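You operate a simulated robot arm through the tools that you are given. There is no shell and no other tool. Be economical: measure what you need, move in short steps, check, and stop when the job is done.

You are at the controls of a simulated two-armed robot. One attempt, no reset.

JOB
Press the green tea down to THIN and knock it out on the post.
Fine: hold till the gauge is in the green, wind the press back up; leave the peg plate out; stand the plunger on the bench.

The check looks at the end state, three seconds after you hand in, the way a careful person would. Anything else that was tipped, shoved, dropped, spilled or broken makes it a failure.

ROBOT AND FRAMES
Two 7-joint arms with fingered hands on one trunk, on a base that drives. Base frame: it is fixed to the floor where the robot stands at the start and does not move with it; the origin is under the middle of the robot, x ahead of it, y to its left, z up. Readings come in mm, degrees, newtons and seconds.
The left shoulder is at the start at [70, 145, 1212], the right one opposite. With the tool pointing down near the work surface each hand reaches from about 380 to 780 mm from the robot's upright axis, wherever it stands, measured 20 degrees to its own side. Places, roughly: green key [800, -500, 900]; peg plate [800, 0, 900]; plunger (6x6x6 cm) [800, 0, 900]; press wheel [800, 0, 1200]; red switch [800, -500, 900]; steamer dial [800, -600, 1000]; steel post [700, -200, 900]; top of the press bench [800, -500, 800]. Payload 3.5 kg a hand.
The TCP of each hand is the grasp point between the finger pads, 25 mm short of the fingertips. In the tool frame z runs along the fingers and y along their closing line. The gripper opens to 88 mm. The gripper's body begins 29 mm behind the TCP. The gripper is a hand of 4 fingers: y runs from the thumb to the fingers, the wrist lies at [-13, -97, -162] in the tool frame, and closing takes about 1.5 s.
Orientation is that of the tool frame in the base frame, as a unit quaternion [x, y, z, w]. With the fingers straight down and the wrist toward the robot, the tool's x, y and z point along [0, 1, 0], [1, 0, 0] and [0, 0, -1] of the base frame.

CONTROLS
- The arms move only by the tool apply_moves. It takes "left_deltas", "right_deltas" or both (then of equal length, played together; a hand with none holds still); each is a list of rows, each a list of 6 numbers: the shift along the base's x, y, z in mm, then the turn, a rotation vector about the base's x, y, z in degrees. In form: [[x, y, z, rx, ry, rz], ...]. A call has 1 to 8 rows; each row shifts and turns the commanded pose from where the row before left it. "left_hand" and "right_hand" are, for a hand that has rows, the gripper command, from -1 (fully open) to 1 (shut), values between in proportion, set as the call begins (left out, the last holds). Each row takes 0.2 s and may step no farther than 50 mm and 8.6 degrees from the row before; otherwise, or with a gripper value out of range, the whole call is refused. A pose out of reach is approached as far as the arm can. The call stops where the force on the tool passes 40 N (or 10 N more than at its start, if that is more) or the arm is blocked; 0.2 s more then pass. The fingers move at their own pace (about 45 mm/s each) and stop on an object; they squeeze with about 30 N. The grip force told is the motor's: it shows also when the fingers shut on nothing. Time passes only in rows, and 0.2 s behind the last, so rows that do not move let the fingers close. The reply holds the time, the measured pose of the TCP, the force on the tool along the base axes, the opening and the grip force, in the units named above and with some noise, with the torque about the TCP (base axes, N m) and any sound that the robot's microphone picked up.
- Cameras (640 x 400 px; columns grow to the right, rows downward): "scene" is now at [139.3, -7.5, 1542.2]; the picture's right is [-0.11, -0.99, 0.00], its down [-0.46, 0.05, -0.89] and it looks along [0.88, -0.09, -0.46] (base axes); focal length 228 px, centre (320, 200). "left" rides on the left gripper at [-64, -83, -98] in its tool frame; the picture's right is [-0.62, -0.37, 0.69], its down [0.71, -0.63, 0.30] and it looks along [0.32, 0.68, 0.65] (tool axes); focal length 265 px, centre (320, 200). "right" rides on the right gripper at [64, -83, -98] in its tool frame; the picture's right is [-0.62, 0.37, -0.69], its down [-0.71, -0.63, 0.30] and it looks along [-0.32, 0.68, 0.65] (tool axes); focal length 265 px, centre (320, 200). There is no depth. A picture from a camera that has moved, and an enlarged one, comes with that camera's place and axes in the base frame and with its lens.
- capture(camera): a new picture of that camera. It takes no simulated time.
- lift_body(by): slides the trunk up (or, below 0, down) by that many mm; the arms and the scene camera ride with it, the base frame stays. It gives what a move gives, with no picture.
- roll_base(legs): drives the robot by 1 to 6 legs, each [ahead, left, turn to the left] in mm, mm and degrees, along the robot's own axes; the way and the turn of a leg run together, so that a leg with both is an arc; at most 1500 mm and 180 degrees a leg. The arms and the cameras ride along, it lands a little off, and it stops where it bumps. It gives what a move gives.
- move_fingers(index, middle, ring, thumb_bend, thumb_turn, hand): sets how far each is bent, from 0 (flat) to 1 (curled in); at 0.3 the hand is open as for a grip, at 0.7 the pads meet at the TCP. One left out holds its place. A second passes; each finger stops where it meets its share of the squeeze, and holds until it gets a number again. A gripper value or a shape takes the hand back. It gives what a move gives, with no picture; readings hold the bend of each and the force on the fingers (four entries, about 0 where the hand has none), thumb and palm. thumb_turn goes from beside the hand (0) to across from the fingers (1), as for a grip.
- hand_shape(shape, hand): the hand has 4 fingers and takes this shape, open, in about a second: jaw (thumb against the fingers, like two jaws); tri (thumb and two fingers); tip (a fingertip pinch); poke (one finger out to press); point (the index stretched); flat (the hand flat); cup (the hand cupped); fist (a fist). The gripper value then closes the fingers along that shape, each until it touches; the sizes above hold for jaw. It gives what a move gives, with no picture.
- aim_head(pan, tilt): turns the head with the scene camera to pan (to the left, within 86 degrees either way) and tilt (down, from -29 to 69), counted from straight ahead of the robot. It gives what a move gives.
- inspect(camera, box): a new picture of the part [left, top, right, bottom] of that camera's present view, enlarged. It takes no simulated time.
- finish_job(): hands the job in; it is judged then, once.

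Work in short steps. Places have to be worked out from the pictures, the camera data and where the tool is seen: move nearer, look again, correct. Check each grasp and each placing, and mend what went wrong. You have 120 turns and 100 pictures in all, those below and enlarged ones among them. Open the grippers and draw the arms clear of the work before you hand the job in, unless the task says otherwise; then end with one line.

The tools are called after "Call:" as name(argument=value, ...) on one line, values as JSON. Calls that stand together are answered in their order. apply_moves: Moves the arms, as the interface text tells. Its arguments: {"type":"object","properties":{"left_deltas":{"type":"array"},"left_hand":{"type":"number"},"right_deltas":{"type":"array"},"right_hand":{"type":"number"}},"required":[]} The other tools are called the same way: lift_body (by) slides the trunk up or down; hand_shape (shape, hand) gives the hand a shape; move_fingers (index, middle, ring, thumb_bend, thumb_turn, hand) moves the fingers one by one; roll_base (legs) drives the base; aim_head (pan, tilt) turns the head that bears the scene camera; capture (camera) takes a picture; inspect (camera, box) takes an enlarged picture of a part of a camera's view; finish_job () hands the job in.

At the start:

```text
time: 0.0
left_ee_pos: [529.1, 185.4, 1373.8]
left_orientation: [0.707, 0.707, 0.0, 0.0]
left_force: [0.2, 0.0, 0.3]
left_wrist_torque: [-0.03, 0.01, -0.02]
left_finger_gap: 87.6
left_grasp_force: 0.2
left_shape: jaw
left_bend: [0.3, 0.3, 0.3, 0.3, 0.98]
left_finger forces: [0.0, 0.0, 0.0, 0.1, 0.0, 0.0]
right_ee_pos: [460.0, -321.4, 1433.1]
right_orientation: [0.707, 0.707, 0.0, 0.001]
right_force: [-0.5, 1.0, -0.6]
right_wrist_torque: [-0.02, -0.02, 0.01]
right_finger_gap: 87.6
right_grasp_force: 0.0
right_shape: jaw
right_bend: [0.3, 0.3, 0.3, 0.3, 0.98]
right_finger forces: [0.0, 0.0, 0.1, 0.0, 0.0, 0.0]
trunk travel left (down, up): [-775.0, 65.0]
robot x, y, heading: [2.8, -2.8, 0.1]
head pan, tilt: [-6.1, 27.6]
```

scene: 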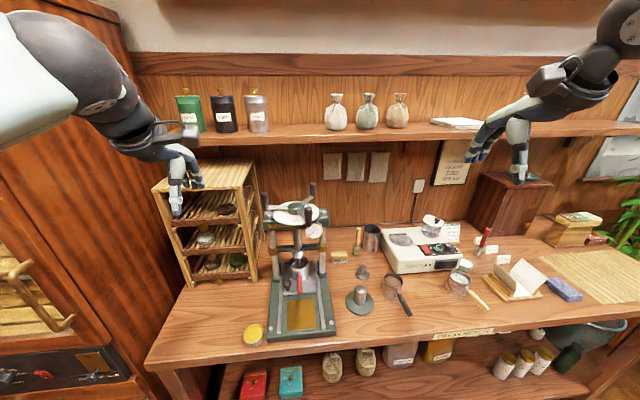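
right: 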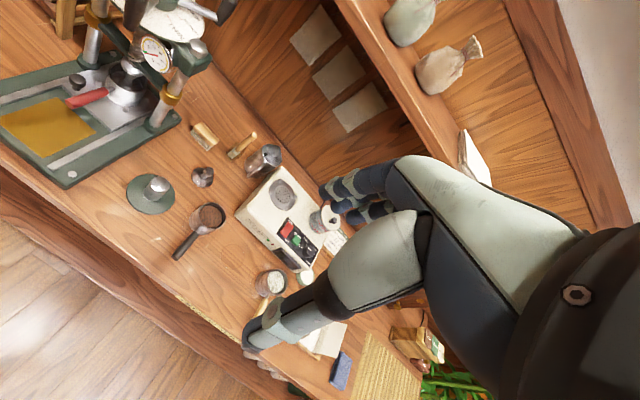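
left: 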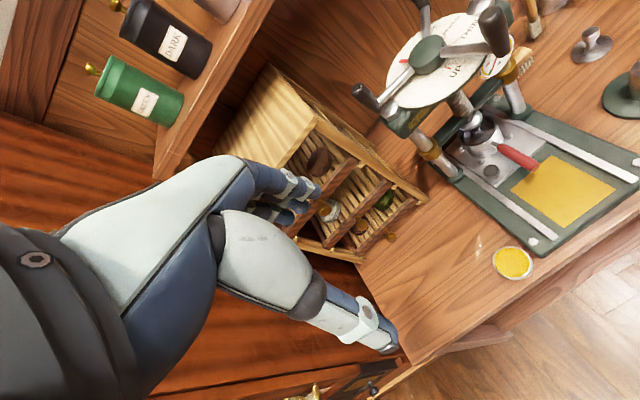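

The scene shows a tea press with a wheel and a printed disc, a rack of tea cakes, a steamer and small tools. I'll enlarge the main parts and read the labels and notes.

Call:
inspect(camera="scene", box=[240, 170, 400, 350])

Call:
inspect(camera="scene", box=[340, 200, 520, 330])

Call:
inspect(camera="left", box=[340, 0, 640, 200])

Call:
inspect(camera="scene", box=[150, 80, 310, 290])

Call:
inspect(camera="scene", box=[310, 90, 490, 200])

```text
2.22 times, centred on (320, 260) of scene
camera zoom: at [139.3, -7.5, 1542.2], right [-0.11, -0.99, 0.0], down [-0.46, 0.05, -0.89], along [0.88, -0.09, -0.46], focal length 507 px, centre (320, 67)
```

zoom: 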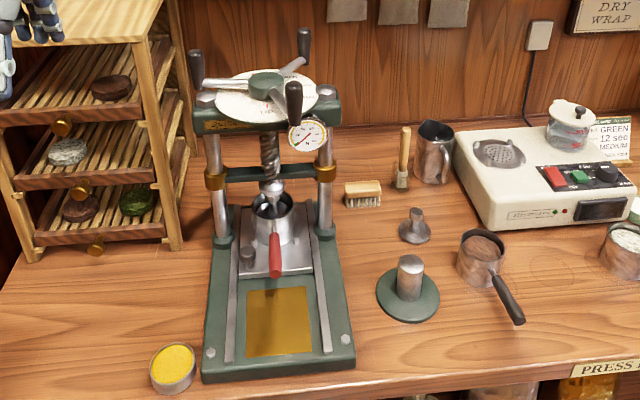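

```text
3.08 times, centred on (430, 265) of scene
camera zoom: at [139.3, -7.5, 1542.2], right [-0.11, -0.99, 0.0], down [-0.46, 0.05, -0.89], along [0.88, -0.09, -0.46], focal length 702 px, centre (-18, 0)
```

zoom: 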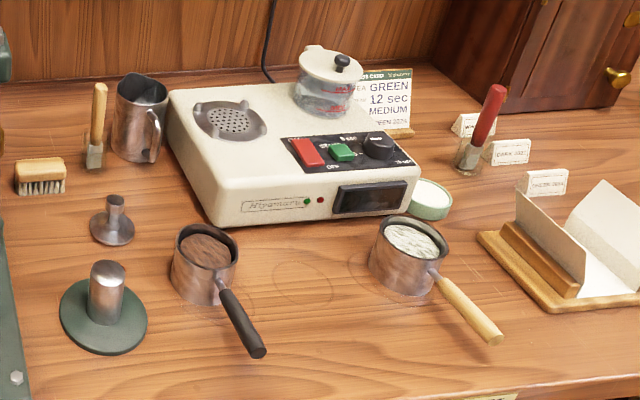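

```text
2.00 times, centred on (490, 100) of left
camera zoom: at [447.0, 121.6, 1470.9], right [-0.37, -0.62, -0.69], down [-0.63, 0.71, -0.3], along [0.68, 0.32, -0.65], focal length 531 px, centre (-20, 400)
```

zoom: 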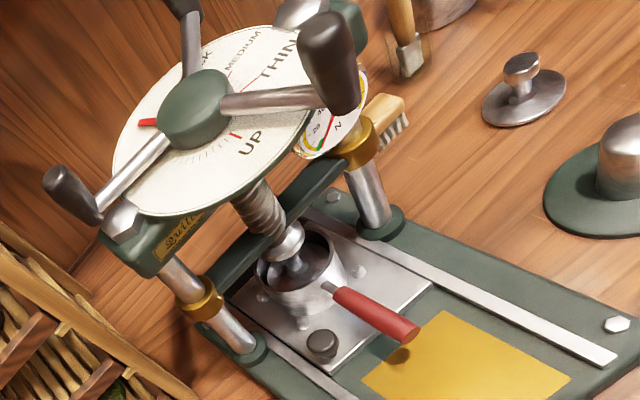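

```text
1.90 times, centred on (230, 185) of scene
camera zoom: at [139.3, -7.5, 1542.2], right [-0.11, -0.99, 0.0], down [-0.46, 0.05, -0.89], along [0.88, -0.09, -0.46], focal length 435 px, centre (491, 229)
```

zoom: 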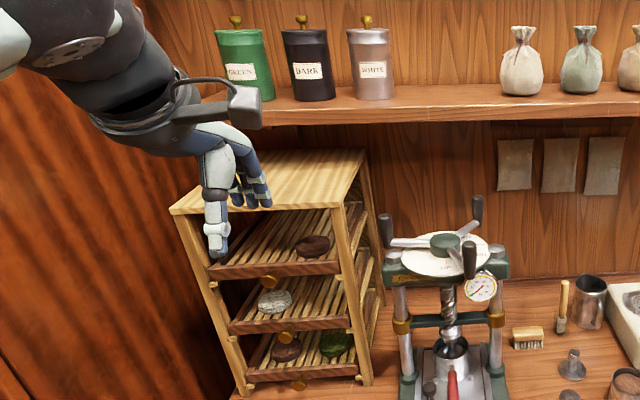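

```text
3.56 times, centred on (400, 145) of scene
camera zoom: at [139.3, -7.5, 1542.2], right [-0.11, -0.99, 0.0], down [-0.46, 0.05, -0.89], along [0.88, -0.09, -0.46], focal length 812 px, centre (36, 396)
```

zoom: 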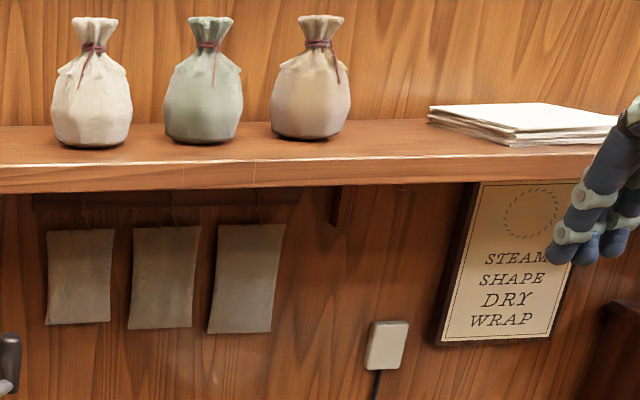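

I'll enlarge the mould under the ram, the pans, the gauge and the card.

Call:
inspect(camera="left", box=[420, 80, 580, 200])

Call:
inspect(camera="scene", box=[280, 190, 340, 300])

Call:
inspect(camera="right", box=[0, 0, 240, 200])

Call:
inspect(camera="scene", box=[440, 210, 540, 310])

Call:
inspect(camera="scene", box=[340, 210, 420, 320])

```text
3.33 times, centred on (500, 140) of left
camera zoom: at [447.0, 121.6, 1470.9], right [-0.37, -0.62, -0.69], down [-0.63, 0.71, -0.3], along [0.68, 0.32, -0.65], focal length 885 px, centre (-280, 400)
```

zoom: 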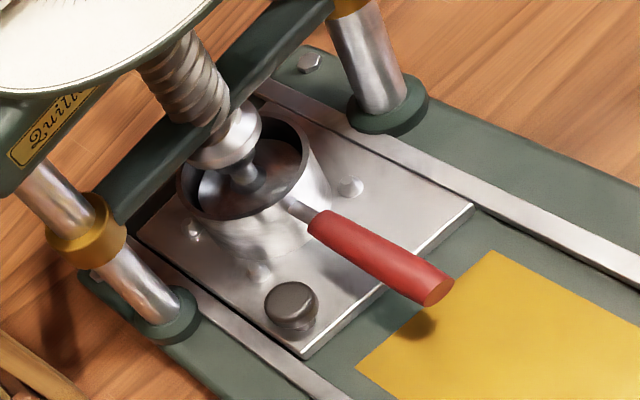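

```text
3.64 times, centred on (310, 245) of scene
camera zoom: at [139.3, -7.5, 1542.2], right [-0.11, -0.99, 0.0], down [-0.46, 0.05, -0.89], along [0.88, -0.09, -0.46], focal length 830 px, centre (356, 36)
```

zoom: 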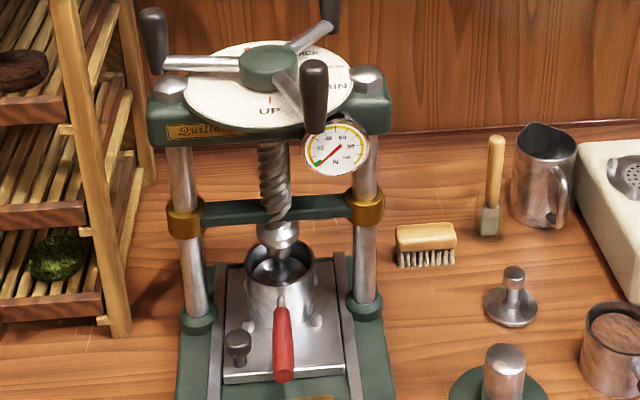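

```text
2.00 times, centred on (120, 100) of right
camera zoom: at [377.5, -255.3, 1531.1], right [0.37, -0.62, 0.69], down [-0.63, -0.71, -0.3], along [0.68, -0.32, -0.65], focal length 531 px, centre (720, 400)
```

zoom: 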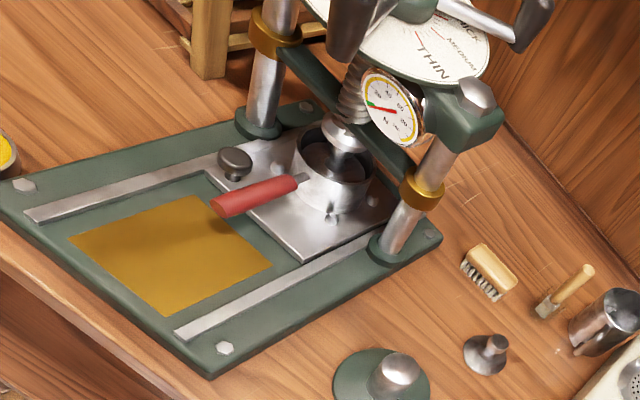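

```text
4.00 times, centred on (490, 260) of scene
camera zoom: at [139.3, -7.5, 1542.2], right [-0.11, -0.99, 0.0], down [-0.46, 0.05, -0.89], along [0.88, -0.09, -0.46], focal length 913 px, centre (-360, -40)
```

zoom: 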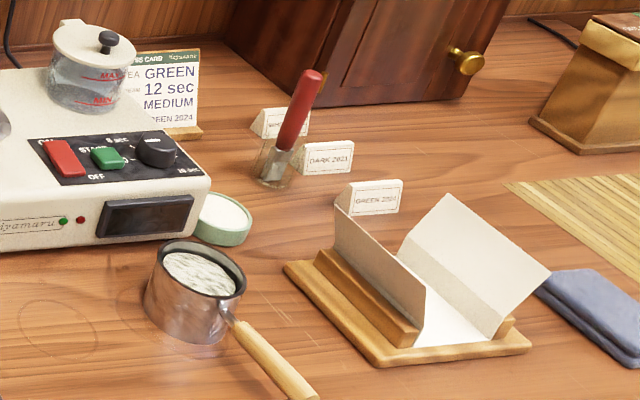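

```text
3.64 times, centred on (380, 265) of scene
camera zoom: at [139.3, -7.5, 1542.2], right [-0.11, -0.99, 0.0], down [-0.46, 0.05, -0.89], along [0.88, -0.09, -0.46], focal length 830 px, centre (102, -36)
```

zoom: 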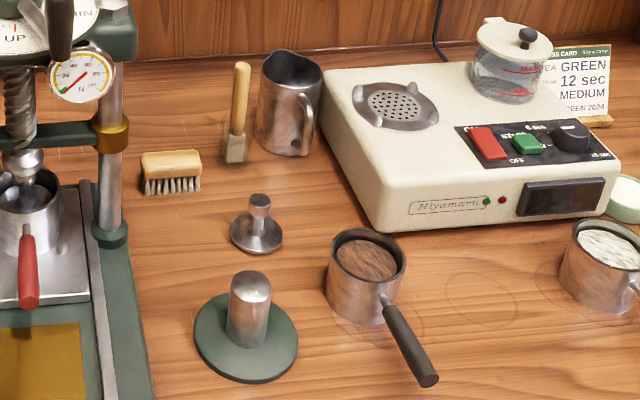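

Enlarged views come out sharp, so I'll read the dial, gauge and plate in tighter boxes.

Call:
inspect(camera="left", box=[380, 0, 540, 110])

Call:
inspect(camera="right", box=[100, 0, 240, 90])

Call:
inspect(camera="scene", box=[300, 215, 332, 240])

Call:
inspect(camera="right", box=[60, 50, 160, 120])

Call:
inspect(camera="scene", box=[260, 180, 330, 230])

```text
3.64 times, centred on (460, 55) of left
camera zoom: at [447.0, 121.6, 1470.9], right [-0.37, -0.62, -0.69], down [-0.63, 0.71, -0.3], along [0.68, 0.32, -0.65], focal length 965 px, centre (-189, 727)
```

zoom: 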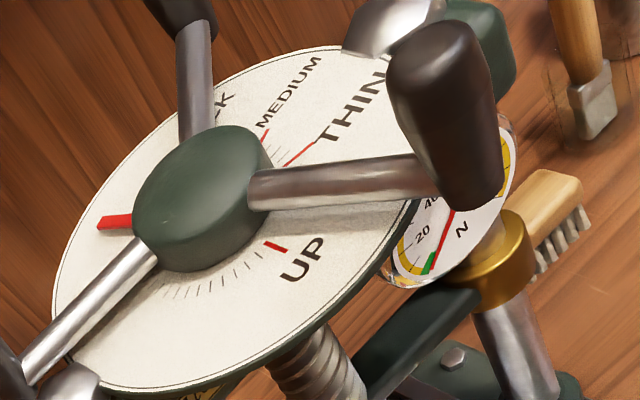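

```text
4.44 times, centred on (170, 45) of right
camera zoom: at [377.5, -255.3, 1531.1], right [0.37, -0.62, 0.69], down [-0.63, -0.71, -0.3], along [0.68, -0.32, -0.65], focal length 1180 px, centre (987, 889)
```

zoom: 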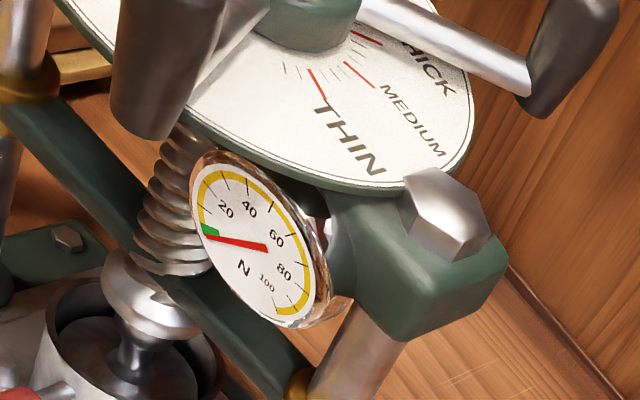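

```text
16.00 times, centred on (316, 228) of scene
camera zoom: at [139.3, -7.5, 1542.2], right [-0.11, -0.99, 0.0], down [-0.46, 0.05, -0.89], along [0.88, -0.09, -0.46], focal length 3653 px, centre (384, -240)
```

zoom: 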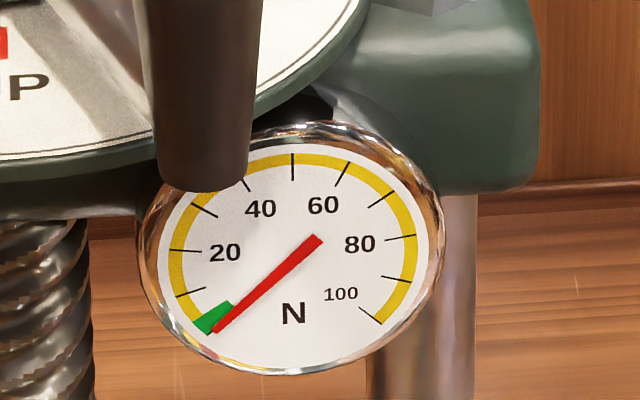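

```text
5.71 times, centred on (110, 85) of right
camera zoom: at [377.5, -255.3, 1531.1], right [0.37, -0.62, 0.69], down [-0.63, -0.71, -0.3], along [0.68, -0.32, -0.65], focal length 1517 px, centre (1520, 857)
```

zoom: 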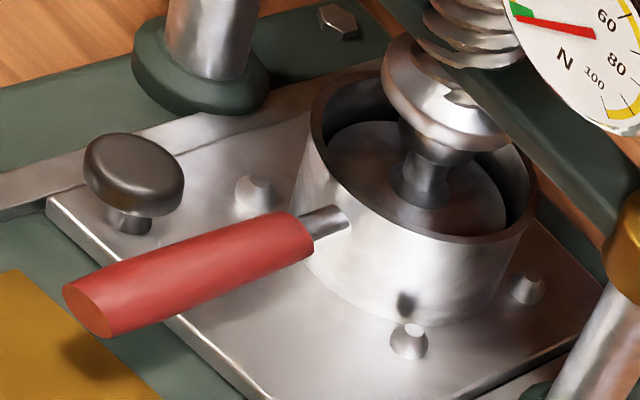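

```text
8.00 times, centred on (295, 205) of scene
camera zoom: at [139.3, -7.5, 1542.2], right [-0.11, -0.99, 0.0], down [-0.46, 0.05, -0.89], along [0.88, -0.09, -0.46], focal length 1827 px, centre (520, 160)
```

zoom: 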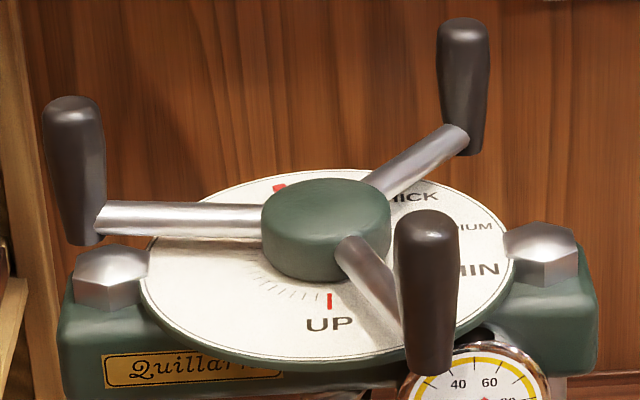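

The pointer on the hub is at about 17° azimuth. THIN is at about -94° (clockwise) and UP at 180°, with the hub near (766, 5, 1192) and the handles at about 90 mm radius. I'll drive 100 mm closer so the far side of the wheel is in easy reach.

Call:
roll_base(legs=[[100, 0, 0]])

Call:
aim_head(pan=0, tilt=35)

Call:
capture(camera="scene")

Call:
capture(camera="left")

Call:
capture(camera="right")

```text
time: 1.1
left_ee_pos: [622.4, 185.1, 1375.8]
left_orientation: [0.707, 0.707, 0.002, 0.002]
left_force: [0.8, -0.4, 0.3]
left_wrist_torque: [0.04, 0.0, 0.01]
left_finger_gap: 87.5
left_grasp_force: 0.0
left_shape: jaw
left_bend: [0.3, 0.3, 0.3, 0.3, 0.98]
left_finger forces: [0.1, 0.1, 0.0, 0.0, 0.0, 0.1]
right_ee_pos: [552.7, -321.5, 1435.8]
right_orientation: [0.707, 0.707, 0.002, 0.002]
right_force: [-0.5, 0.6, -0.8]
right_wrist_torque: [0.0, -0.01, 0.04]
right_finger_gap: 87.6
right_grasp_force: 0.1
right_shape: jaw
right_bend: [0.3, 0.3, 0.3, 0.3, 0.98]
right_finger forces: [0.1, 0.1, 0.0, 0.1, 0.1, 0.0]
trunk travel left (down, up): [-775.0, 65.0]
robot x, y, heading: [99.1, -1.5, -0.1]
head pan, tilt: [-6.1, 27.6]
```

```text
time: 1.8
left_ee_pos: [628.2, 184.1, 1375.1]
left_orientation: [0.708, 0.707, 0.0, 0.001]
left_force: [0.5, 0.7, 0.7]
left_wrist_torque: [0.0, -0.02, 0.0]
left_finger_gap: 87.6
left_grasp_force: 0.1
left_shape: jaw
left_bend: [0.3, 0.3, 0.3, 0.3, 0.98]
left_finger forces: [0.1, 0.1, 0.0, 0.0, 0.0, 0.1]
right_ee_pos: [558.4, -322.1, 1435.1]
right_orientation: [0.707, 0.707, 0.001, 0.001]
right_force: [-0.7, -0.1, 0.4]
right_wrist_torque: [-0.02, 0.02, 0.03]
right_finger_gap: 87.6
right_grasp_force: 0.1
right_shape: jaw
right_bend: [0.3, 0.3, 0.3, 0.3, 0.98]
right_finger forces: [0.0, 0.1, 0.0, 0.1, 0.1, 0.1]
trunk travel left (down, up): [-775.0, 65.0]
robot x, y, heading: [101.1, -3.1, -0.2]
head pan, tilt: [0.0, 35.0]
```

```text
81 pictures are left
camera scene: at [235.1, 2.0, 1530.7], right [0.0, -1.0, 0.0], down [-0.57, 0.0, -0.82], along [0.82, 0.0, -0.57], focal length 228 px, centre (320, 200)
```

scene: 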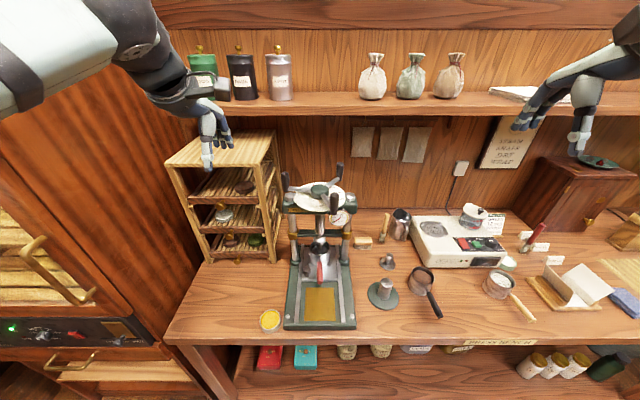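

```text
80 pictures are left
camera left: at [545.3, 121.2, 1471.5], right [-0.37, -0.62, -0.69], down [-0.63, 0.71, -0.31], along [0.68, 0.32, -0.65], focal length 265 px, centre (320, 200)
```

left: 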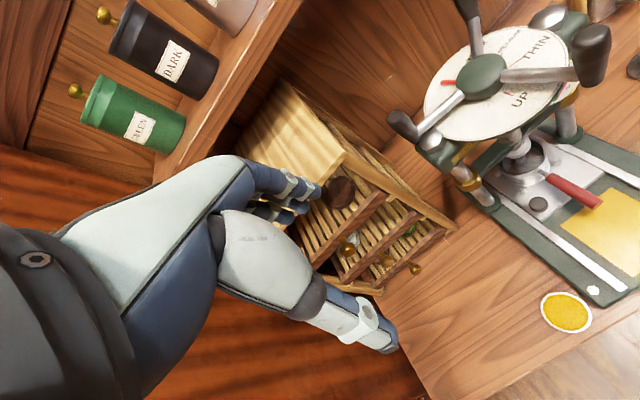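

```text
79 pictures are left
camera right: at [475.5, -255.6, 1531.6], right [0.37, -0.62, 0.69], down [-0.63, -0.71, -0.3], along [0.68, -0.33, -0.65], focal length 265 px, centre (320, 200)
```

right: 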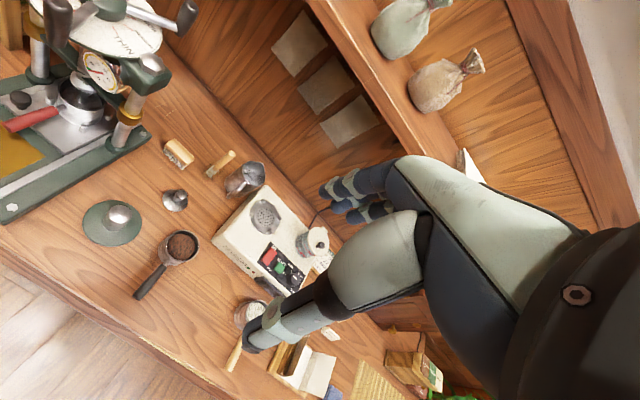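

Enlarging the wheel in both views to fix the handle positions.

Call:
inspect(camera="scene", box=[270, 150, 370, 250])

Call:
inspect(camera="left", box=[370, 0, 640, 180])

```text
4.00 times, centred on (320, 200) of scene
camera zoom: at [235.1, 2.0, 1530.7], right [0.0, -1.0, 0.0], down [-0.57, 0.0, -0.82], along [0.82, 0.0, -0.57], focal length 913 px, centre (320, 200)
```

zoom: 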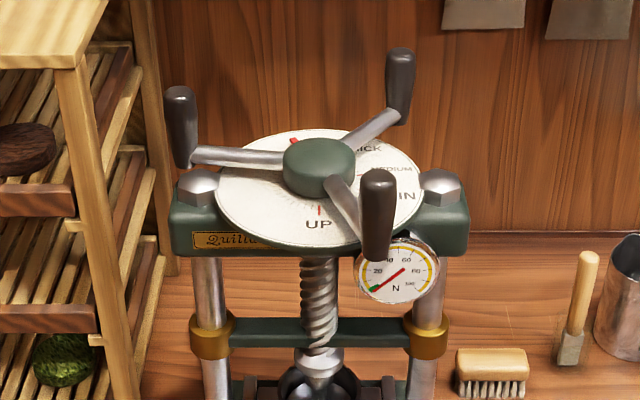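

```text
2.22 times, centred on (505, 90) of left
camera zoom: at [545.3, 121.2, 1471.5], right [-0.37, -0.62, -0.69], down [-0.63, 0.71, -0.31], along [0.68, 0.32, -0.65], focal length 590 px, centre (-91, 444)
```

zoom: 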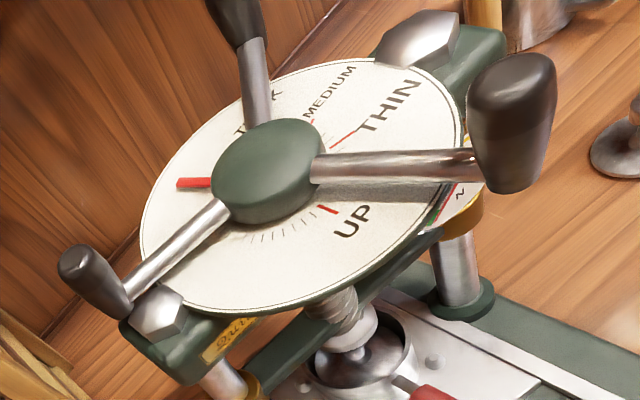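

The front handle's middle is near (689, -34, 1206), opposite the pointer. I'll bring the left hand over it with the fingers partly closed.

Call:
apply_moves(left_deltas=[[12, -43, -6, 0, 0, 0], [12, -43, -6, 0, 0, 0], [12, -43, -6, 0, 0, 0], [12, -43, -6, 0, 0, 0], [12, -43, -6, 0, 0, 0], [0, -3, -15, 0, 0, 0], [0, 0, 0, 0, 0, 0]], left_hand=-0.14)

Call:
capture(camera="left")

Call:
inspect(camera="scene", box=[260, 120, 400, 230])

Call:
inspect(camera="right", box=[0, 0, 200, 130])

```text
time: 3.4
left_ee_pos: [694.9, -14.6, 1338.6]
left_orientation: [0.697, 0.717, -0.013, 0.016]
left_force: [0.2, 0.8, 0.1]
left_wrist_torque: [0.04, 0.01, 0.01]
left_finger_gap: 50.4
left_grasp_force: 0.0
left_shape: jaw
left_bend: [0.74, 0.42, 0.38, 0.66, 1.0]
left_finger forces: [0.0, 0.0, 0.0, 0.1, 0.0, 0.0]
right_ee_pos: [558.0, -323.2, 1433.0]
right_orientation: [0.707, 0.707, 0.0, 0.0]
right_force: [0.9, -0.3, -0.4]
right_wrist_torque: [-0.02, 0.02, 0.01]
right_finger_gap: 87.4
right_grasp_force: 0.1
right_shape: jaw
right_bend: [0.3, 0.3, 0.3, 0.3, 0.98]
right_finger forces: [0.0, 0.1, 0.0, 0.0, 0.1, 0.1]
trunk travel left (down, up): [-775.0, 65.0]
robot x, y, heading: [98.2, 0.3, -0.2]
head pan, tilt: [0.0, 35.0]
```

```text
76 pictures are left
camera left: at [614.3, -76.3, 1439.1], right [-0.35, -0.66, -0.67], down [-0.65, 0.68, -0.33], along [0.68, 0.32, -0.67], focal length 265 px, centre (320, 200)
```

left: 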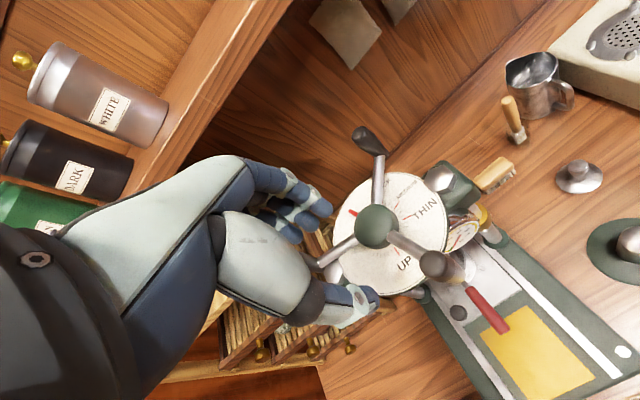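

```text
3.64 times, centred on (330, 175) of scene
camera zoom: at [235.5, 1.2, 1530.6], right [0.0, -1.0, 0.0], down [-0.57, 0.0, -0.82], along [0.82, 0.0, -0.57], focal length 830 px, centre (284, 291)
```

zoom: 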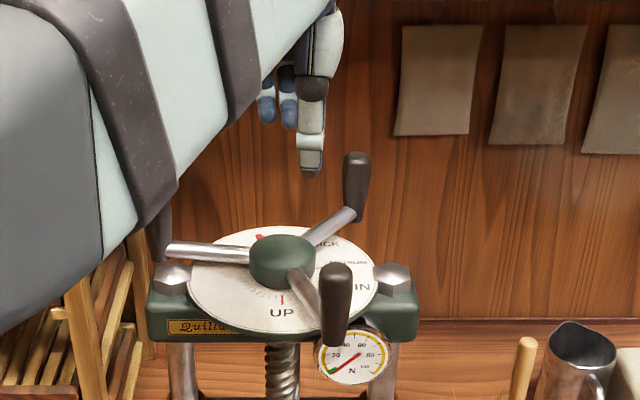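

```text
3.08 times, centred on (100, 65) of right
camera zoom: at [476.0, -256.4, 1531.2], right [0.37, -0.62, 0.69], down [-0.63, -0.71, -0.3], along [0.68, -0.32, -0.65], focal length 817 px, centre (997, 615)
```

zoom: 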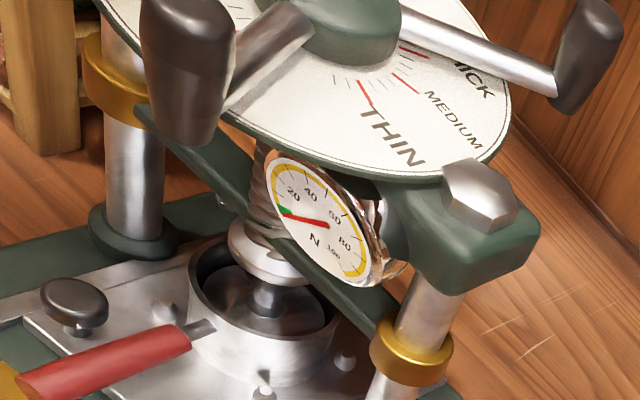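

The handle triangulates again to about (687, -36). I'll let the arm settle and then check the pose.

Call:
apply_moves(left_deltas=[[0, 0, 0, 0, 0, 0], [0, 0, 0, 0, 0, 0], [0, 0, 0, 0, 0, 0], [0, 0, -30, 0, 0, 0], [0, 0, 0, 0, 0, 0], [0, 0, 0, 0, 0, 0]])

Call:
inspect(camera="right", box=[0, 0, 200, 130])

Call:
inspect(camera="left", box=[220, 130, 540, 330])

```text
time: 4.8
left_ee_pos: [691.8, -28.6, 1301.3]
left_orientation: [0.704, 0.71, -0.004, 0.006]
left_force: [-0.3, -0.6, 0.5]
left_wrist_torque: [0.0, -0.01, 0.0]
left_finger_gap: 50.5
left_grasp_force: 0.1
left_shape: jaw
left_bend: [0.74, 0.42, 0.38, 0.66, 1.0]
left_finger forces: [0.1, 0.0, 0.0, 0.0, 0.0, 0.0]
right_ee_pos: [559.1, -320.5, 1434.5]
right_orientation: [0.707, 0.707, -0.001, 0.0]
right_force: [0.4, 0.8, 0.3]
right_wrist_torque: [-0.03, -0.02, -0.02]
right_finger_gap: 87.9
right_grasp_force: 0.0
right_shape: jaw
right_bend: [0.3, 0.3, 0.3, 0.3, 0.98]
right_finger forces: [0.0, 0.0, 0.1, 0.0, 0.0, 0.1]
trunk travel left (down, up): [-775.0, 65.0]
robot x, y, heading: [95.9, -0.1, 0.1]
head pan, tilt: [0.0, 35.0]
```

```text
3.08 times, centred on (100, 65) of right
camera zoom: at [476.3, -255.4, 1531.3], right [0.37, -0.62, 0.69], down [-0.63, -0.71, -0.3], along [0.68, -0.33, -0.65], focal length 817 px, centre (997, 615)
```

zoom: 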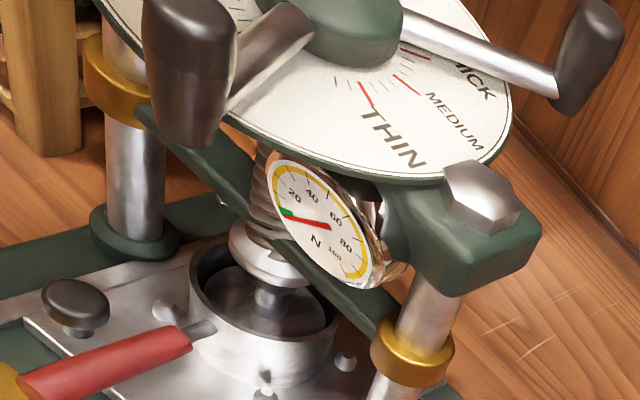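

```text
2.00 times, centred on (380, 230) of left
camera zoom: at [608.4, -90.6, 1400.3], right [-0.36, -0.63, -0.68], down [-0.64, 0.7, -0.32], along [0.68, 0.32, -0.66], focal length 531 px, centre (200, 140)
```

zoom: 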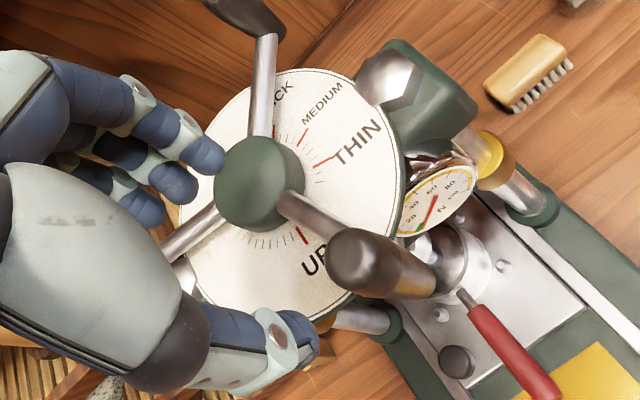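

The handle axis looks to be near (686, -38). I'll correct and come down to just above it.

Call:
apply_moves(left_deltas=[[-2, -4, -20, 0, 0, 0], [0, 0, -20, 0, 0, 0], [0, 0, 0, 0, 0, 0], [0, 0, 0, 0, 0, 0], [0, 0, 0, 0, 0, 0]])

Call:
inspect(camera="right", box=[0, 0, 200, 130])

Call:
inspect(camera="left", box=[220, 130, 540, 330])

```text
time: 6.0
left_ee_pos: [686.4, -37.0, 1259.3]
left_orientation: [0.707, 0.707, 0.002, 0.0]
left_force: [0.2, 0.3, -0.1]
left_wrist_torque: [-0.01, 0.0, -0.04]
left_finger_gap: 50.3
left_grasp_force: 0.1
left_shape: jaw
left_bend: [0.74, 0.42, 0.38, 0.66, 1.0]
left_finger forces: [0.0, 0.0, 0.1, 0.0, 0.0, 0.1]
right_ee_pos: [558.7, -321.2, 1433.6]
right_orientation: [0.707, 0.707, 0.0, 0.0]
right_force: [-0.5, -0.3, 0.7]
right_wrist_torque: [-0.02, -0.04, -0.04]
right_finger_gap: 87.6
right_grasp_force: 0.0
right_shape: jaw
right_bend: [0.3, 0.3, 0.3, 0.3, 0.98]
right_finger forces: [0.1, 0.0, 0.1, 0.0, 0.0, 0.1]
trunk travel left (down, up): [-775.0, 65.0]
robot x, y, heading: [102.0, 0.3, -0.2]
head pan, tilt: [0.0, 35.0]
```

```text
3.08 times, centred on (100, 65) of right
camera zoom: at [476.2, -255.7, 1531.3], right [0.37, -0.62, 0.69], down [-0.63, -0.71, -0.3], along [0.68, -0.32, -0.65], focal length 817 px, centre (997, 615)
```

zoom: 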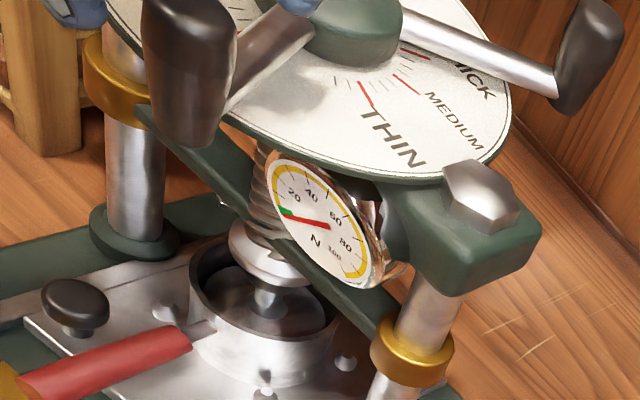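

```text
2.00 times, centred on (380, 230) of left
camera zoom: at [603.5, -101.1, 1356.2], right [-0.37, -0.62, -0.69], down [-0.63, 0.72, -0.3], along [0.68, 0.32, -0.65], focal length 531 px, centre (200, 140)
```

zoom: 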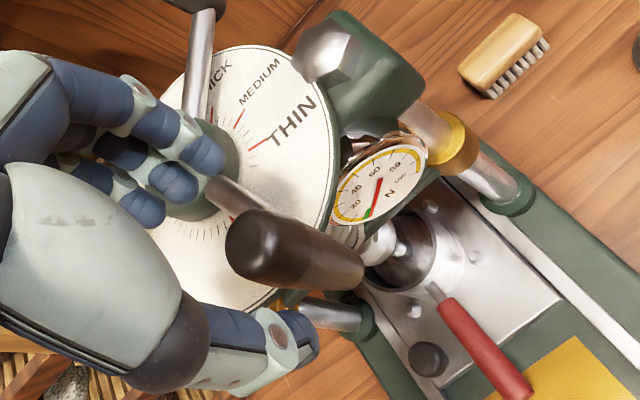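

Handle is about (683, -40). I'll descend around it and check.

Call:
apply_moves(left_deltas=[[-3, -3, -15, 0, 0, 0], [0, 0, -15, 0, 0, 0], [0, 0, -15, 0, 0, 0], [0, 0, 0, 0, 0, 0], [0, 0, 0, 0, 0, 0]])

Call:
inspect(camera="left", box=[220, 130, 540, 330])

Call:
inspect(camera="scene", box=[260, 120, 400, 230])

```text
time: 7.2
left_ee_pos: [682.2, -39.9, 1214.5]
left_orientation: [0.707, 0.707, 0.0, 0.0]
left_force: [0.0, 0.2, 0.3]
left_wrist_torque: [-0.01, 0.0, -0.01]
left_finger_gap: 50.6
left_grasp_force: 0.1
left_shape: jaw
left_bend: [0.74, 0.42, 0.38, 0.66, 1.0]
left_finger forces: [0.0, 0.0, 0.1, 0.1, 0.1, 0.1]
right_ee_pos: [557.1, -321.6, 1434.0]
right_orientation: [0.707, 0.707, 0.001, 0.0]
right_force: [0.9, -0.3, 0.9]
right_wrist_torque: [0.01, -0.03, 0.03]
right_finger_gap: 87.5
right_grasp_force: 0.1
right_shape: jaw
right_bend: [0.3, 0.3, 0.3, 0.3, 0.98]
right_finger forces: [0.1, 0.1, 0.0, 0.0, 0.1, 0.0]
trunk travel left (down, up): [-775.0, 65.0]
robot x, y, heading: [97.1, -3.2, 0.1]
head pan, tilt: [0.0, 35.0]
```

```text
2.00 times, centred on (380, 230) of left
camera zoom: at [600.4, -104.1, 1311.5], right [-0.37, -0.62, -0.69], down [-0.63, 0.72, -0.3], along [0.68, 0.32, -0.65], focal length 531 px, centre (200, 140)
```

zoom: 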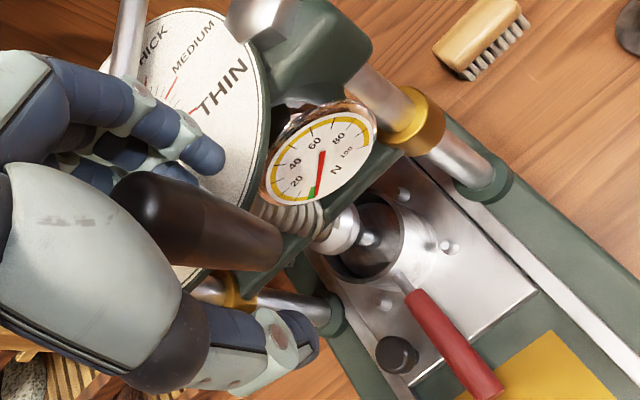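

```text
3.64 times, centred on (330, 175) of scene
camera zoom: at [235.4, 1.9, 1530.6], right [0.0, -1.0, 0.0], down [-0.57, 0.0, -0.82], along [0.82, 0.0, -0.57], focal length 830 px, centre (284, 291)
```

zoom: 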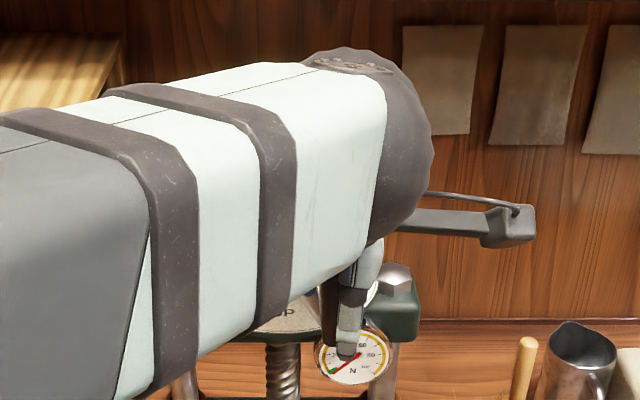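

The handle lies between thumb and fingers, so I'll close the hand.

Call:
apply_moves(left_deltas=[[0, 0, 0, 0, 0, 0], [0, 0, 0, 0, 0, 0], [0, 0, 0, 0, 0, 0], [0, 0, 0, 0, 0, 0], [0, 0, 0, 0, 0, 0], [0, 0, 0, 0, 0, 0], [0, 0, 0, 0, 0, 0]], left_hand=1)

Call:
inspect(camera="left", box=[220, 130, 540, 330])

```text
time: 8.8
left_ee_pos: [682.2, -40.5, 1213.3]
left_orientation: [0.708, 0.706, 0.0, -0.001]
left_force: [-4.3, -2.9, -7.0]
left_wrist_torque: [-0.05, 0.06, -0.05]
left_finger_gap: 11.5
left_grasp_force: 30.4
left_shape: jaw
left_bend: [0.74, 0.53, 0.61, 0.72, 1.0]
left_finger forces: [11.1, 9.1, 0.0, 0.0, 22.8, 0.0]
right_ee_pos: [557.7, -323.0, 1433.5]
right_orientation: [0.707, 0.707, 0.0, 0.0]
right_force: [1.1, -0.6, -0.6]
right_wrist_torque: [-0.01, -0.03, 0.01]
right_finger_gap: 87.5
right_grasp_force: 0.1
right_shape: jaw
right_bend: [0.3, 0.3, 0.3, 0.3, 0.98]
right_finger forces: [0.0, 0.1, 0.0, 0.1, 0.0, 0.0]
trunk travel left (down, up): [-775.0, 65.0]
robot x, y, heading: [100.7, -1.6, -0.1]
head pan, tilt: [0.0, 35.0]
```

```text
2.00 times, centred on (380, 230) of left
camera zoom: at [600.1, -105.2, 1311.3], right [-0.37, -0.62, -0.69], down [-0.63, 0.72, -0.3], along [0.68, 0.32, -0.65], focal length 531 px, centre (200, 140)
```

zoom: 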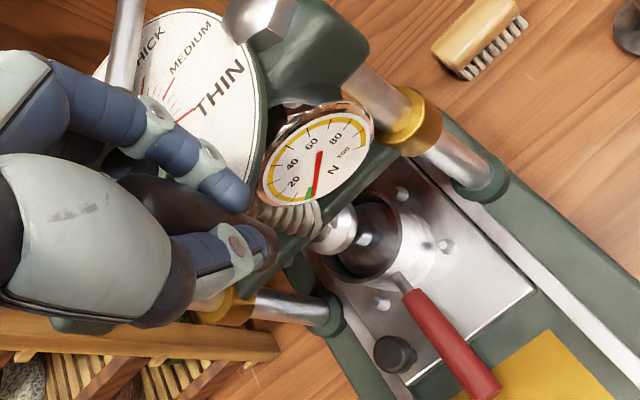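

Grip is firm. As a first test I'll turn the wheel 18° clockwise, then check pointer and gauge.

Call:
apply_moves(left_deltas=[[-3.8, 9.2, 0, 0, 0, 0], [-2.9, 9.5, 0, 0, 0, 0], [-1.8, 9.8, 0, 0, 0, 0], [0, 0, 0, 0, 0, 0]])

Call:
inspect(camera="left", box=[220, 130, 540, 330])

Call:
inspect(camera="right", box=[0, 0, 200, 130])

```text
time: 9.8
left_ee_pos: [674.9, -13.4, 1213.8]
left_orientation: [0.708, 0.707, 0.0, -0.001]
left_force: [-5.2, -2.9, -7.2]
left_wrist_torque: [-0.03, 0.07, -0.1]
left_finger_gap: 11.7
left_grasp_force: 30.1
left_shape: jaw
left_bend: [0.75, 0.51, 0.63, 0.71, 1.0]
left_finger forces: [8.1, 14.9, 2.3, 0.1, 20.2, 0.0]
right_ee_pos: [557.9, -323.1, 1433.2]
right_orientation: [0.707, 0.707, 0.0, 0.0]
right_force: [-0.5, 0.4, -0.3]
right_wrist_torque: [0.03, 0.01, 0.03]
right_finger_gap: 87.8
right_grasp_force: 0.0
right_shape: jaw
right_bend: [0.3, 0.3, 0.3, 0.3, 0.98]
right_finger forces: [0.1, 0.0, 0.0, 0.0, 0.0, 0.1]
trunk travel left (down, up): [-775.0, 65.0]
robot x, y, heading: [96.9, -1.8, -0.0]
head pan, tilt: [0.0, 35.0]
```

```text
2.00 times, centred on (380, 230) of left
camera zoom: at [591.5, -76.3, 1311.2], right [-0.37, -0.62, -0.69], down [-0.63, 0.72, -0.3], along [0.68, 0.32, -0.65], focal length 531 px, centre (200, 140)
```

zoom: 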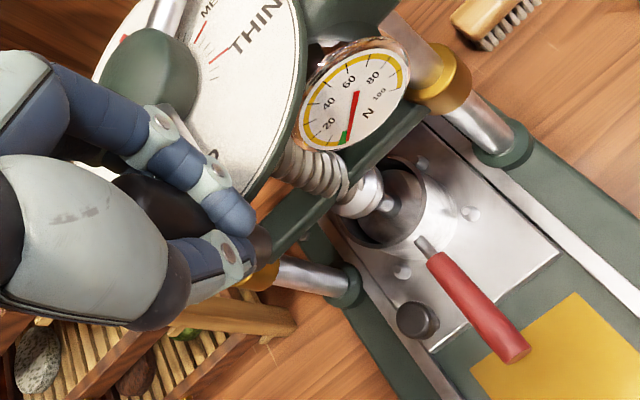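

```text
3.08 times, centred on (100, 65) of right
camera zoom: at [475.5, -256.8, 1531.3], right [0.37, -0.62, 0.69], down [-0.63, -0.71, -0.31], along [0.68, -0.32, -0.65], focal length 817 px, centre (997, 615)
```

zoom: 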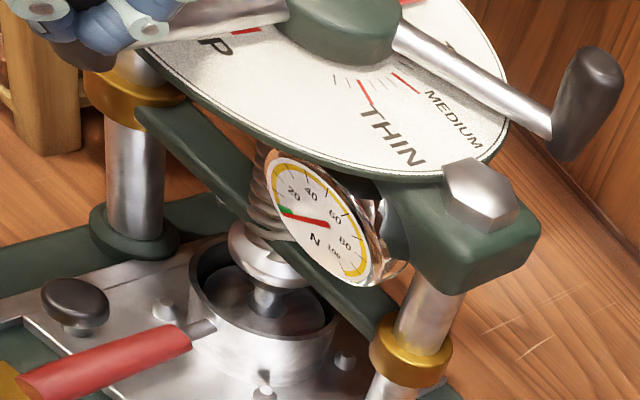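

The wheel turns easily with the grip. I'll continue clockwise by 56°.

Call:
apply_moves(left_deltas=[[-0.8, 13.2, 0, 0, 0, 0], [1, 13.2, 0, 0, 0, 0], [2.9, 13, 0, 0, 0, 0], [4.7, 12.4, 0, 0, 0, 0], [6.3, 11.6, 0, 0, 0, 0], [7.9, 10.7, 0, 0, 0, 0], [9.3, 9.4, 0, 0, 0, 0]])

Call:
inspect(camera="right", box=[0, 0, 200, 130])

Call:
capture(camera="left")

```text
time: 11.4
left_ee_pos: [707.2, 69.2, 1213.4]
left_orientation: [0.707, 0.707, 0.001, 0.0]
left_force: [-1.9, -8.9, -5.4]
left_wrist_torque: [-0.35, -0.06, -0.43]
left_finger_gap: 11.9
left_grasp_force: 29.0
left_shape: jaw
left_bend: [0.76, 0.48, 0.63, 0.71, 1.0]
left_finger forces: [3.0, 21.0, 2.2, 0.0, 18.5, 0.1]
right_ee_pos: [559.0, -323.9, 1431.5]
right_orientation: [0.707, 0.707, 0.0, -0.001]
right_force: [0.1, 0.2, 0.3]
right_wrist_torque: [-0.02, 0.01, -0.01]
right_finger_gap: 87.9
right_grasp_force: 0.0
right_shape: jaw
right_bend: [0.3, 0.3, 0.3, 0.3, 0.98]
right_finger forces: [0.0, 0.1, 0.0, 0.0, 0.0, 0.1]
trunk travel left (down, up): [-775.0, 65.0]
robot x, y, heading: [100.1, -0.3, -0.0]
head pan, tilt: [0.0, 35.0]
```

```text
3.08 times, centred on (100, 65) of right
camera zoom: at [476.9, -258.4, 1530.7], right [0.37, -0.62, 0.69], down [-0.63, -0.71, -0.31], along [0.68, -0.32, -0.65], focal length 817 px, centre (997, 615)
```

zoom: 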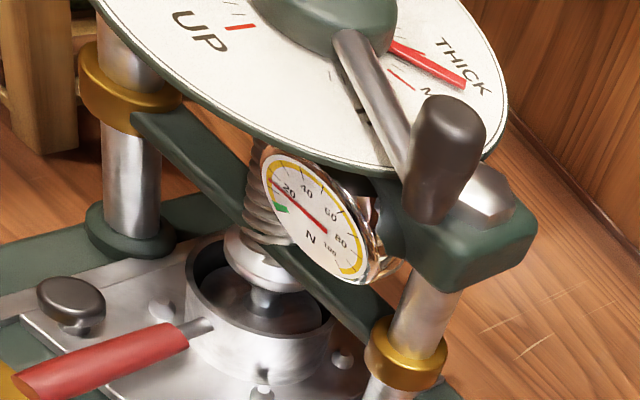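

```text
63 pictures are left
camera left: at [624.0, 5.5, 1311.1], right [-0.37, -0.62, -0.69], down [-0.63, 0.72, -0.3], along [0.68, 0.32, -0.65], focal length 265 px, centre (320, 200)
```

left: 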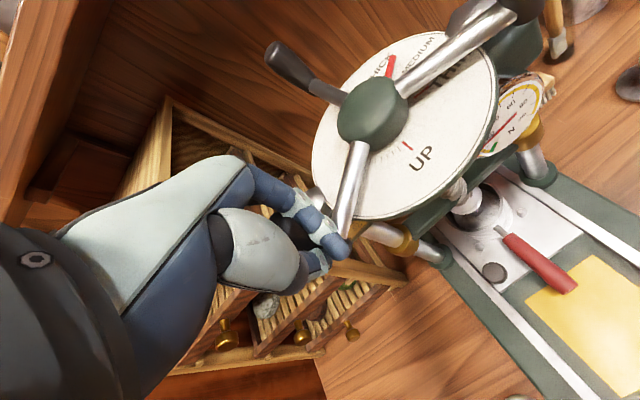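

The pointer is at THICK, the gauge reads about 25 N and the plunger is bearing on tea. I'll go another 32° more slowly, short of THIN.

Call:
apply_moves(left_deltas=[[10.5, 8.1, 0, 0, 0, 0], [0, 0, 0, 0, 0, 0], [11.5, 6.5, 0, 0, 0, 0], [0, 0, 0, 0, 0, 0], [12.3, 4.9, 0, 0, 0, 0], [0, 0, 0, 0, 0, 0], [12.9, 3.1, 0, 0, 0, 0], [0, 0, 0, 0, 0, 0]])

Call:
inspect(camera="right", box=[0, 0, 200, 130])

```text
time: 13.2
left_ee_pos: [753.8, 92.2, 1213.6]
left_orientation: [0.708, 0.707, 0.001, 0.0]
left_force: [-5.5, -8.6, -10.0]
left_wrist_torque: [0.12, -0.13, -0.36]
left_finger_gap: 10.4
left_grasp_force: 30.2
left_shape: jaw
left_bend: [0.76, 0.47, 0.72, 0.71, 1.0]
left_finger forces: [24.0, 11.6, 0.1, 0.0, 21.6, 0.0]
right_ee_pos: [557.3, -324.4, 1432.8]
right_orientation: [0.707, 0.707, 0.001, 0.0]
right_force: [-0.1, 0.3, -0.6]
right_wrist_torque: [-0.02, 0.0, 0.01]
right_finger_gap: 87.6
right_grasp_force: 0.1
right_shape: jaw
right_bend: [0.3, 0.3, 0.3, 0.3, 0.98]
right_finger forces: [0.0, 0.2, 0.1, 0.1, 0.0, 0.0]
trunk travel left (down, up): [-775.0, 65.0]
robot x, y, heading: [100.4, -0.8, -0.1]
head pan, tilt: [0.0, 35.0]
```

```text
3.08 times, centred on (100, 65) of right
camera zoom: at [475.7, -258.7, 1530.8], right [0.37, -0.62, 0.69], down [-0.63, -0.71, -0.31], along [0.68, -0.32, -0.65], focal length 817 px, centre (997, 615)
```

zoom: 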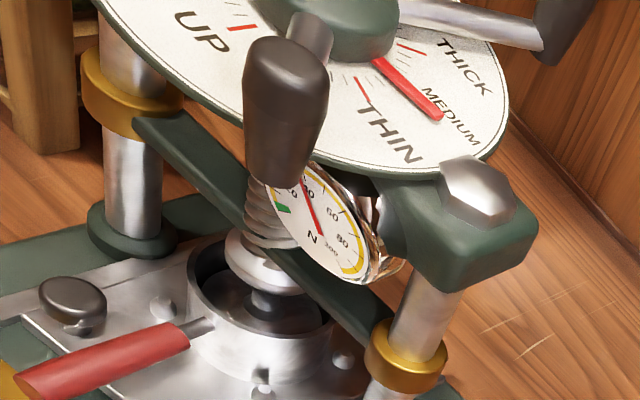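

The pointer is just past MEDIUM at about 40 N. I'll go another 16° and look closely at the THIN mark.

Call:
apply_moves(left_deltas=[[6.6, 0.8, 0, 0, 0, 0], [6.6, 0.5, 0, 0, 0, 0], [6.7, 0, 0, 0, 0, 0], [6.6, -0.6, 0, 0, 0, 0], [0, 0, 0, 0, 0, 0], [0, 0, 0, 0, 0, 0]])

Call:
inspect(camera="right", box=[40, 0, 160, 75])

```text
time: 14.6
left_ee_pos: [780.7, 92.8, 1212.7]
left_orientation: [0.708, 0.706, 0.0, 0.0]
left_force: [-9.5, -7.7, -12.0]
left_wrist_torque: [0.19, -0.06, -0.35]
left_finger_gap: 9.5
left_grasp_force: 30.3
left_shape: jaw
left_bend: [0.76, 0.49, 0.72, 0.71, 1.0]
left_finger forces: [28.4, 10.0, 0.1, 0.1, 25.7, 0.1]
right_ee_pos: [558.0, -324.8, 1432.6]
right_orientation: [0.707, 0.707, 0.002, 0.0]
right_force: [0.8, -0.1, 0.4]
right_wrist_torque: [0.02, 0.0, -0.01]
right_finger_gap: 87.4
right_grasp_force: 0.0
right_shape: jaw
right_bend: [0.3, 0.3, 0.3, 0.3, 0.98]
right_finger forces: [0.1, 0.0, 0.1, 0.1, 0.0, 0.0]
trunk travel left (down, up): [-775.0, 65.0]
robot x, y, heading: [97.0, -1.6, -0.1]
head pan, tilt: [0.0, 35.0]
```

```text
5.33 times, centred on (100, 38) of right
camera zoom: at [475.2, -258.2, 1531.1], right [0.37, -0.62, 0.69], down [-0.63, -0.71, -0.31], along [0.68, -0.32, -0.65], focal length 1416 px, centre (1493, 1067)
```

zoom: 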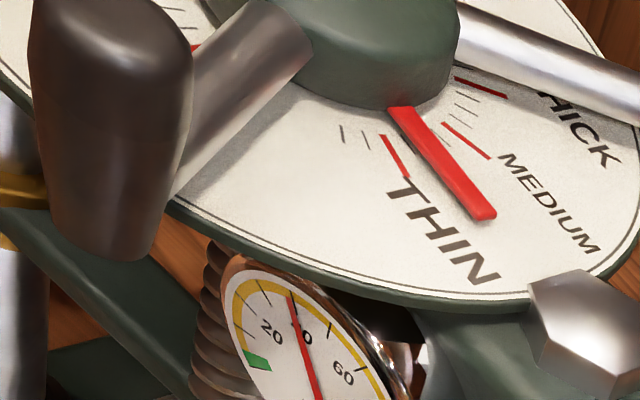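

The pointer is about 8° short of THIN. I'll move that much.

Call:
apply_moves(left_deltas=[[6.6, -0.9, 0, 0, 0, 0], [6.5, -1.5, 0, 0, 0, 0], [0, 0, 0, 0, 0, 0], [0, 0, 0, 0, 0, 0]])

Call:
inspect(camera="right", box=[40, 0, 160, 75])

```text
time: 15.6
left_ee_pos: [792.4, 88.9, 1212.9]
left_orientation: [0.708, 0.707, 0.0, -0.001]
left_force: [-12.2, -8.4, -13.1]
left_wrist_torque: [0.23, -0.16, -0.36]
left_finger_gap: 9.0
left_grasp_force: 29.9
left_shape: jaw
left_bend: [0.76, 0.49, 0.72, 0.71, 1.0]
left_finger forces: [32.0, 10.5, 0.0, 0.0, 30.1, 0.0]
right_ee_pos: [557.4, -324.1, 1433.2]
right_orientation: [0.707, 0.707, 0.0, 0.0]
right_force: [0.2, 0.2, 0.0]
right_wrist_torque: [-0.03, 0.03, 0.01]
right_finger_gap: 87.6
right_grasp_force: 0.1
right_shape: jaw
right_bend: [0.3, 0.3, 0.3, 0.3, 0.98]
right_finger forces: [0.1, 0.0, 0.1, 0.0, 0.0, 0.1]
trunk travel left (down, up): [-775.0, 65.0]
robot x, y, heading: [96.1, 3.9, -0.0]
head pan, tilt: [0.0, 35.0]
```

```text
5.33 times, centred on (100, 38) of right
camera zoom: at [474.9, -258.5, 1531.1], right [0.37, -0.62, 0.69], down [-0.63, -0.71, -0.31], along [0.68, -0.32, -0.65], focal length 1416 px, centre (1493, 1067)
```

zoom: 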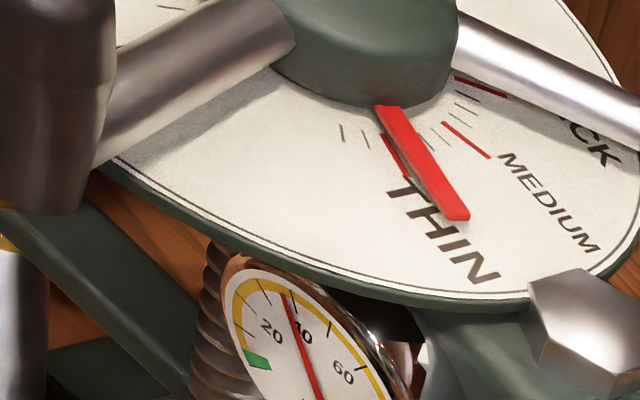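

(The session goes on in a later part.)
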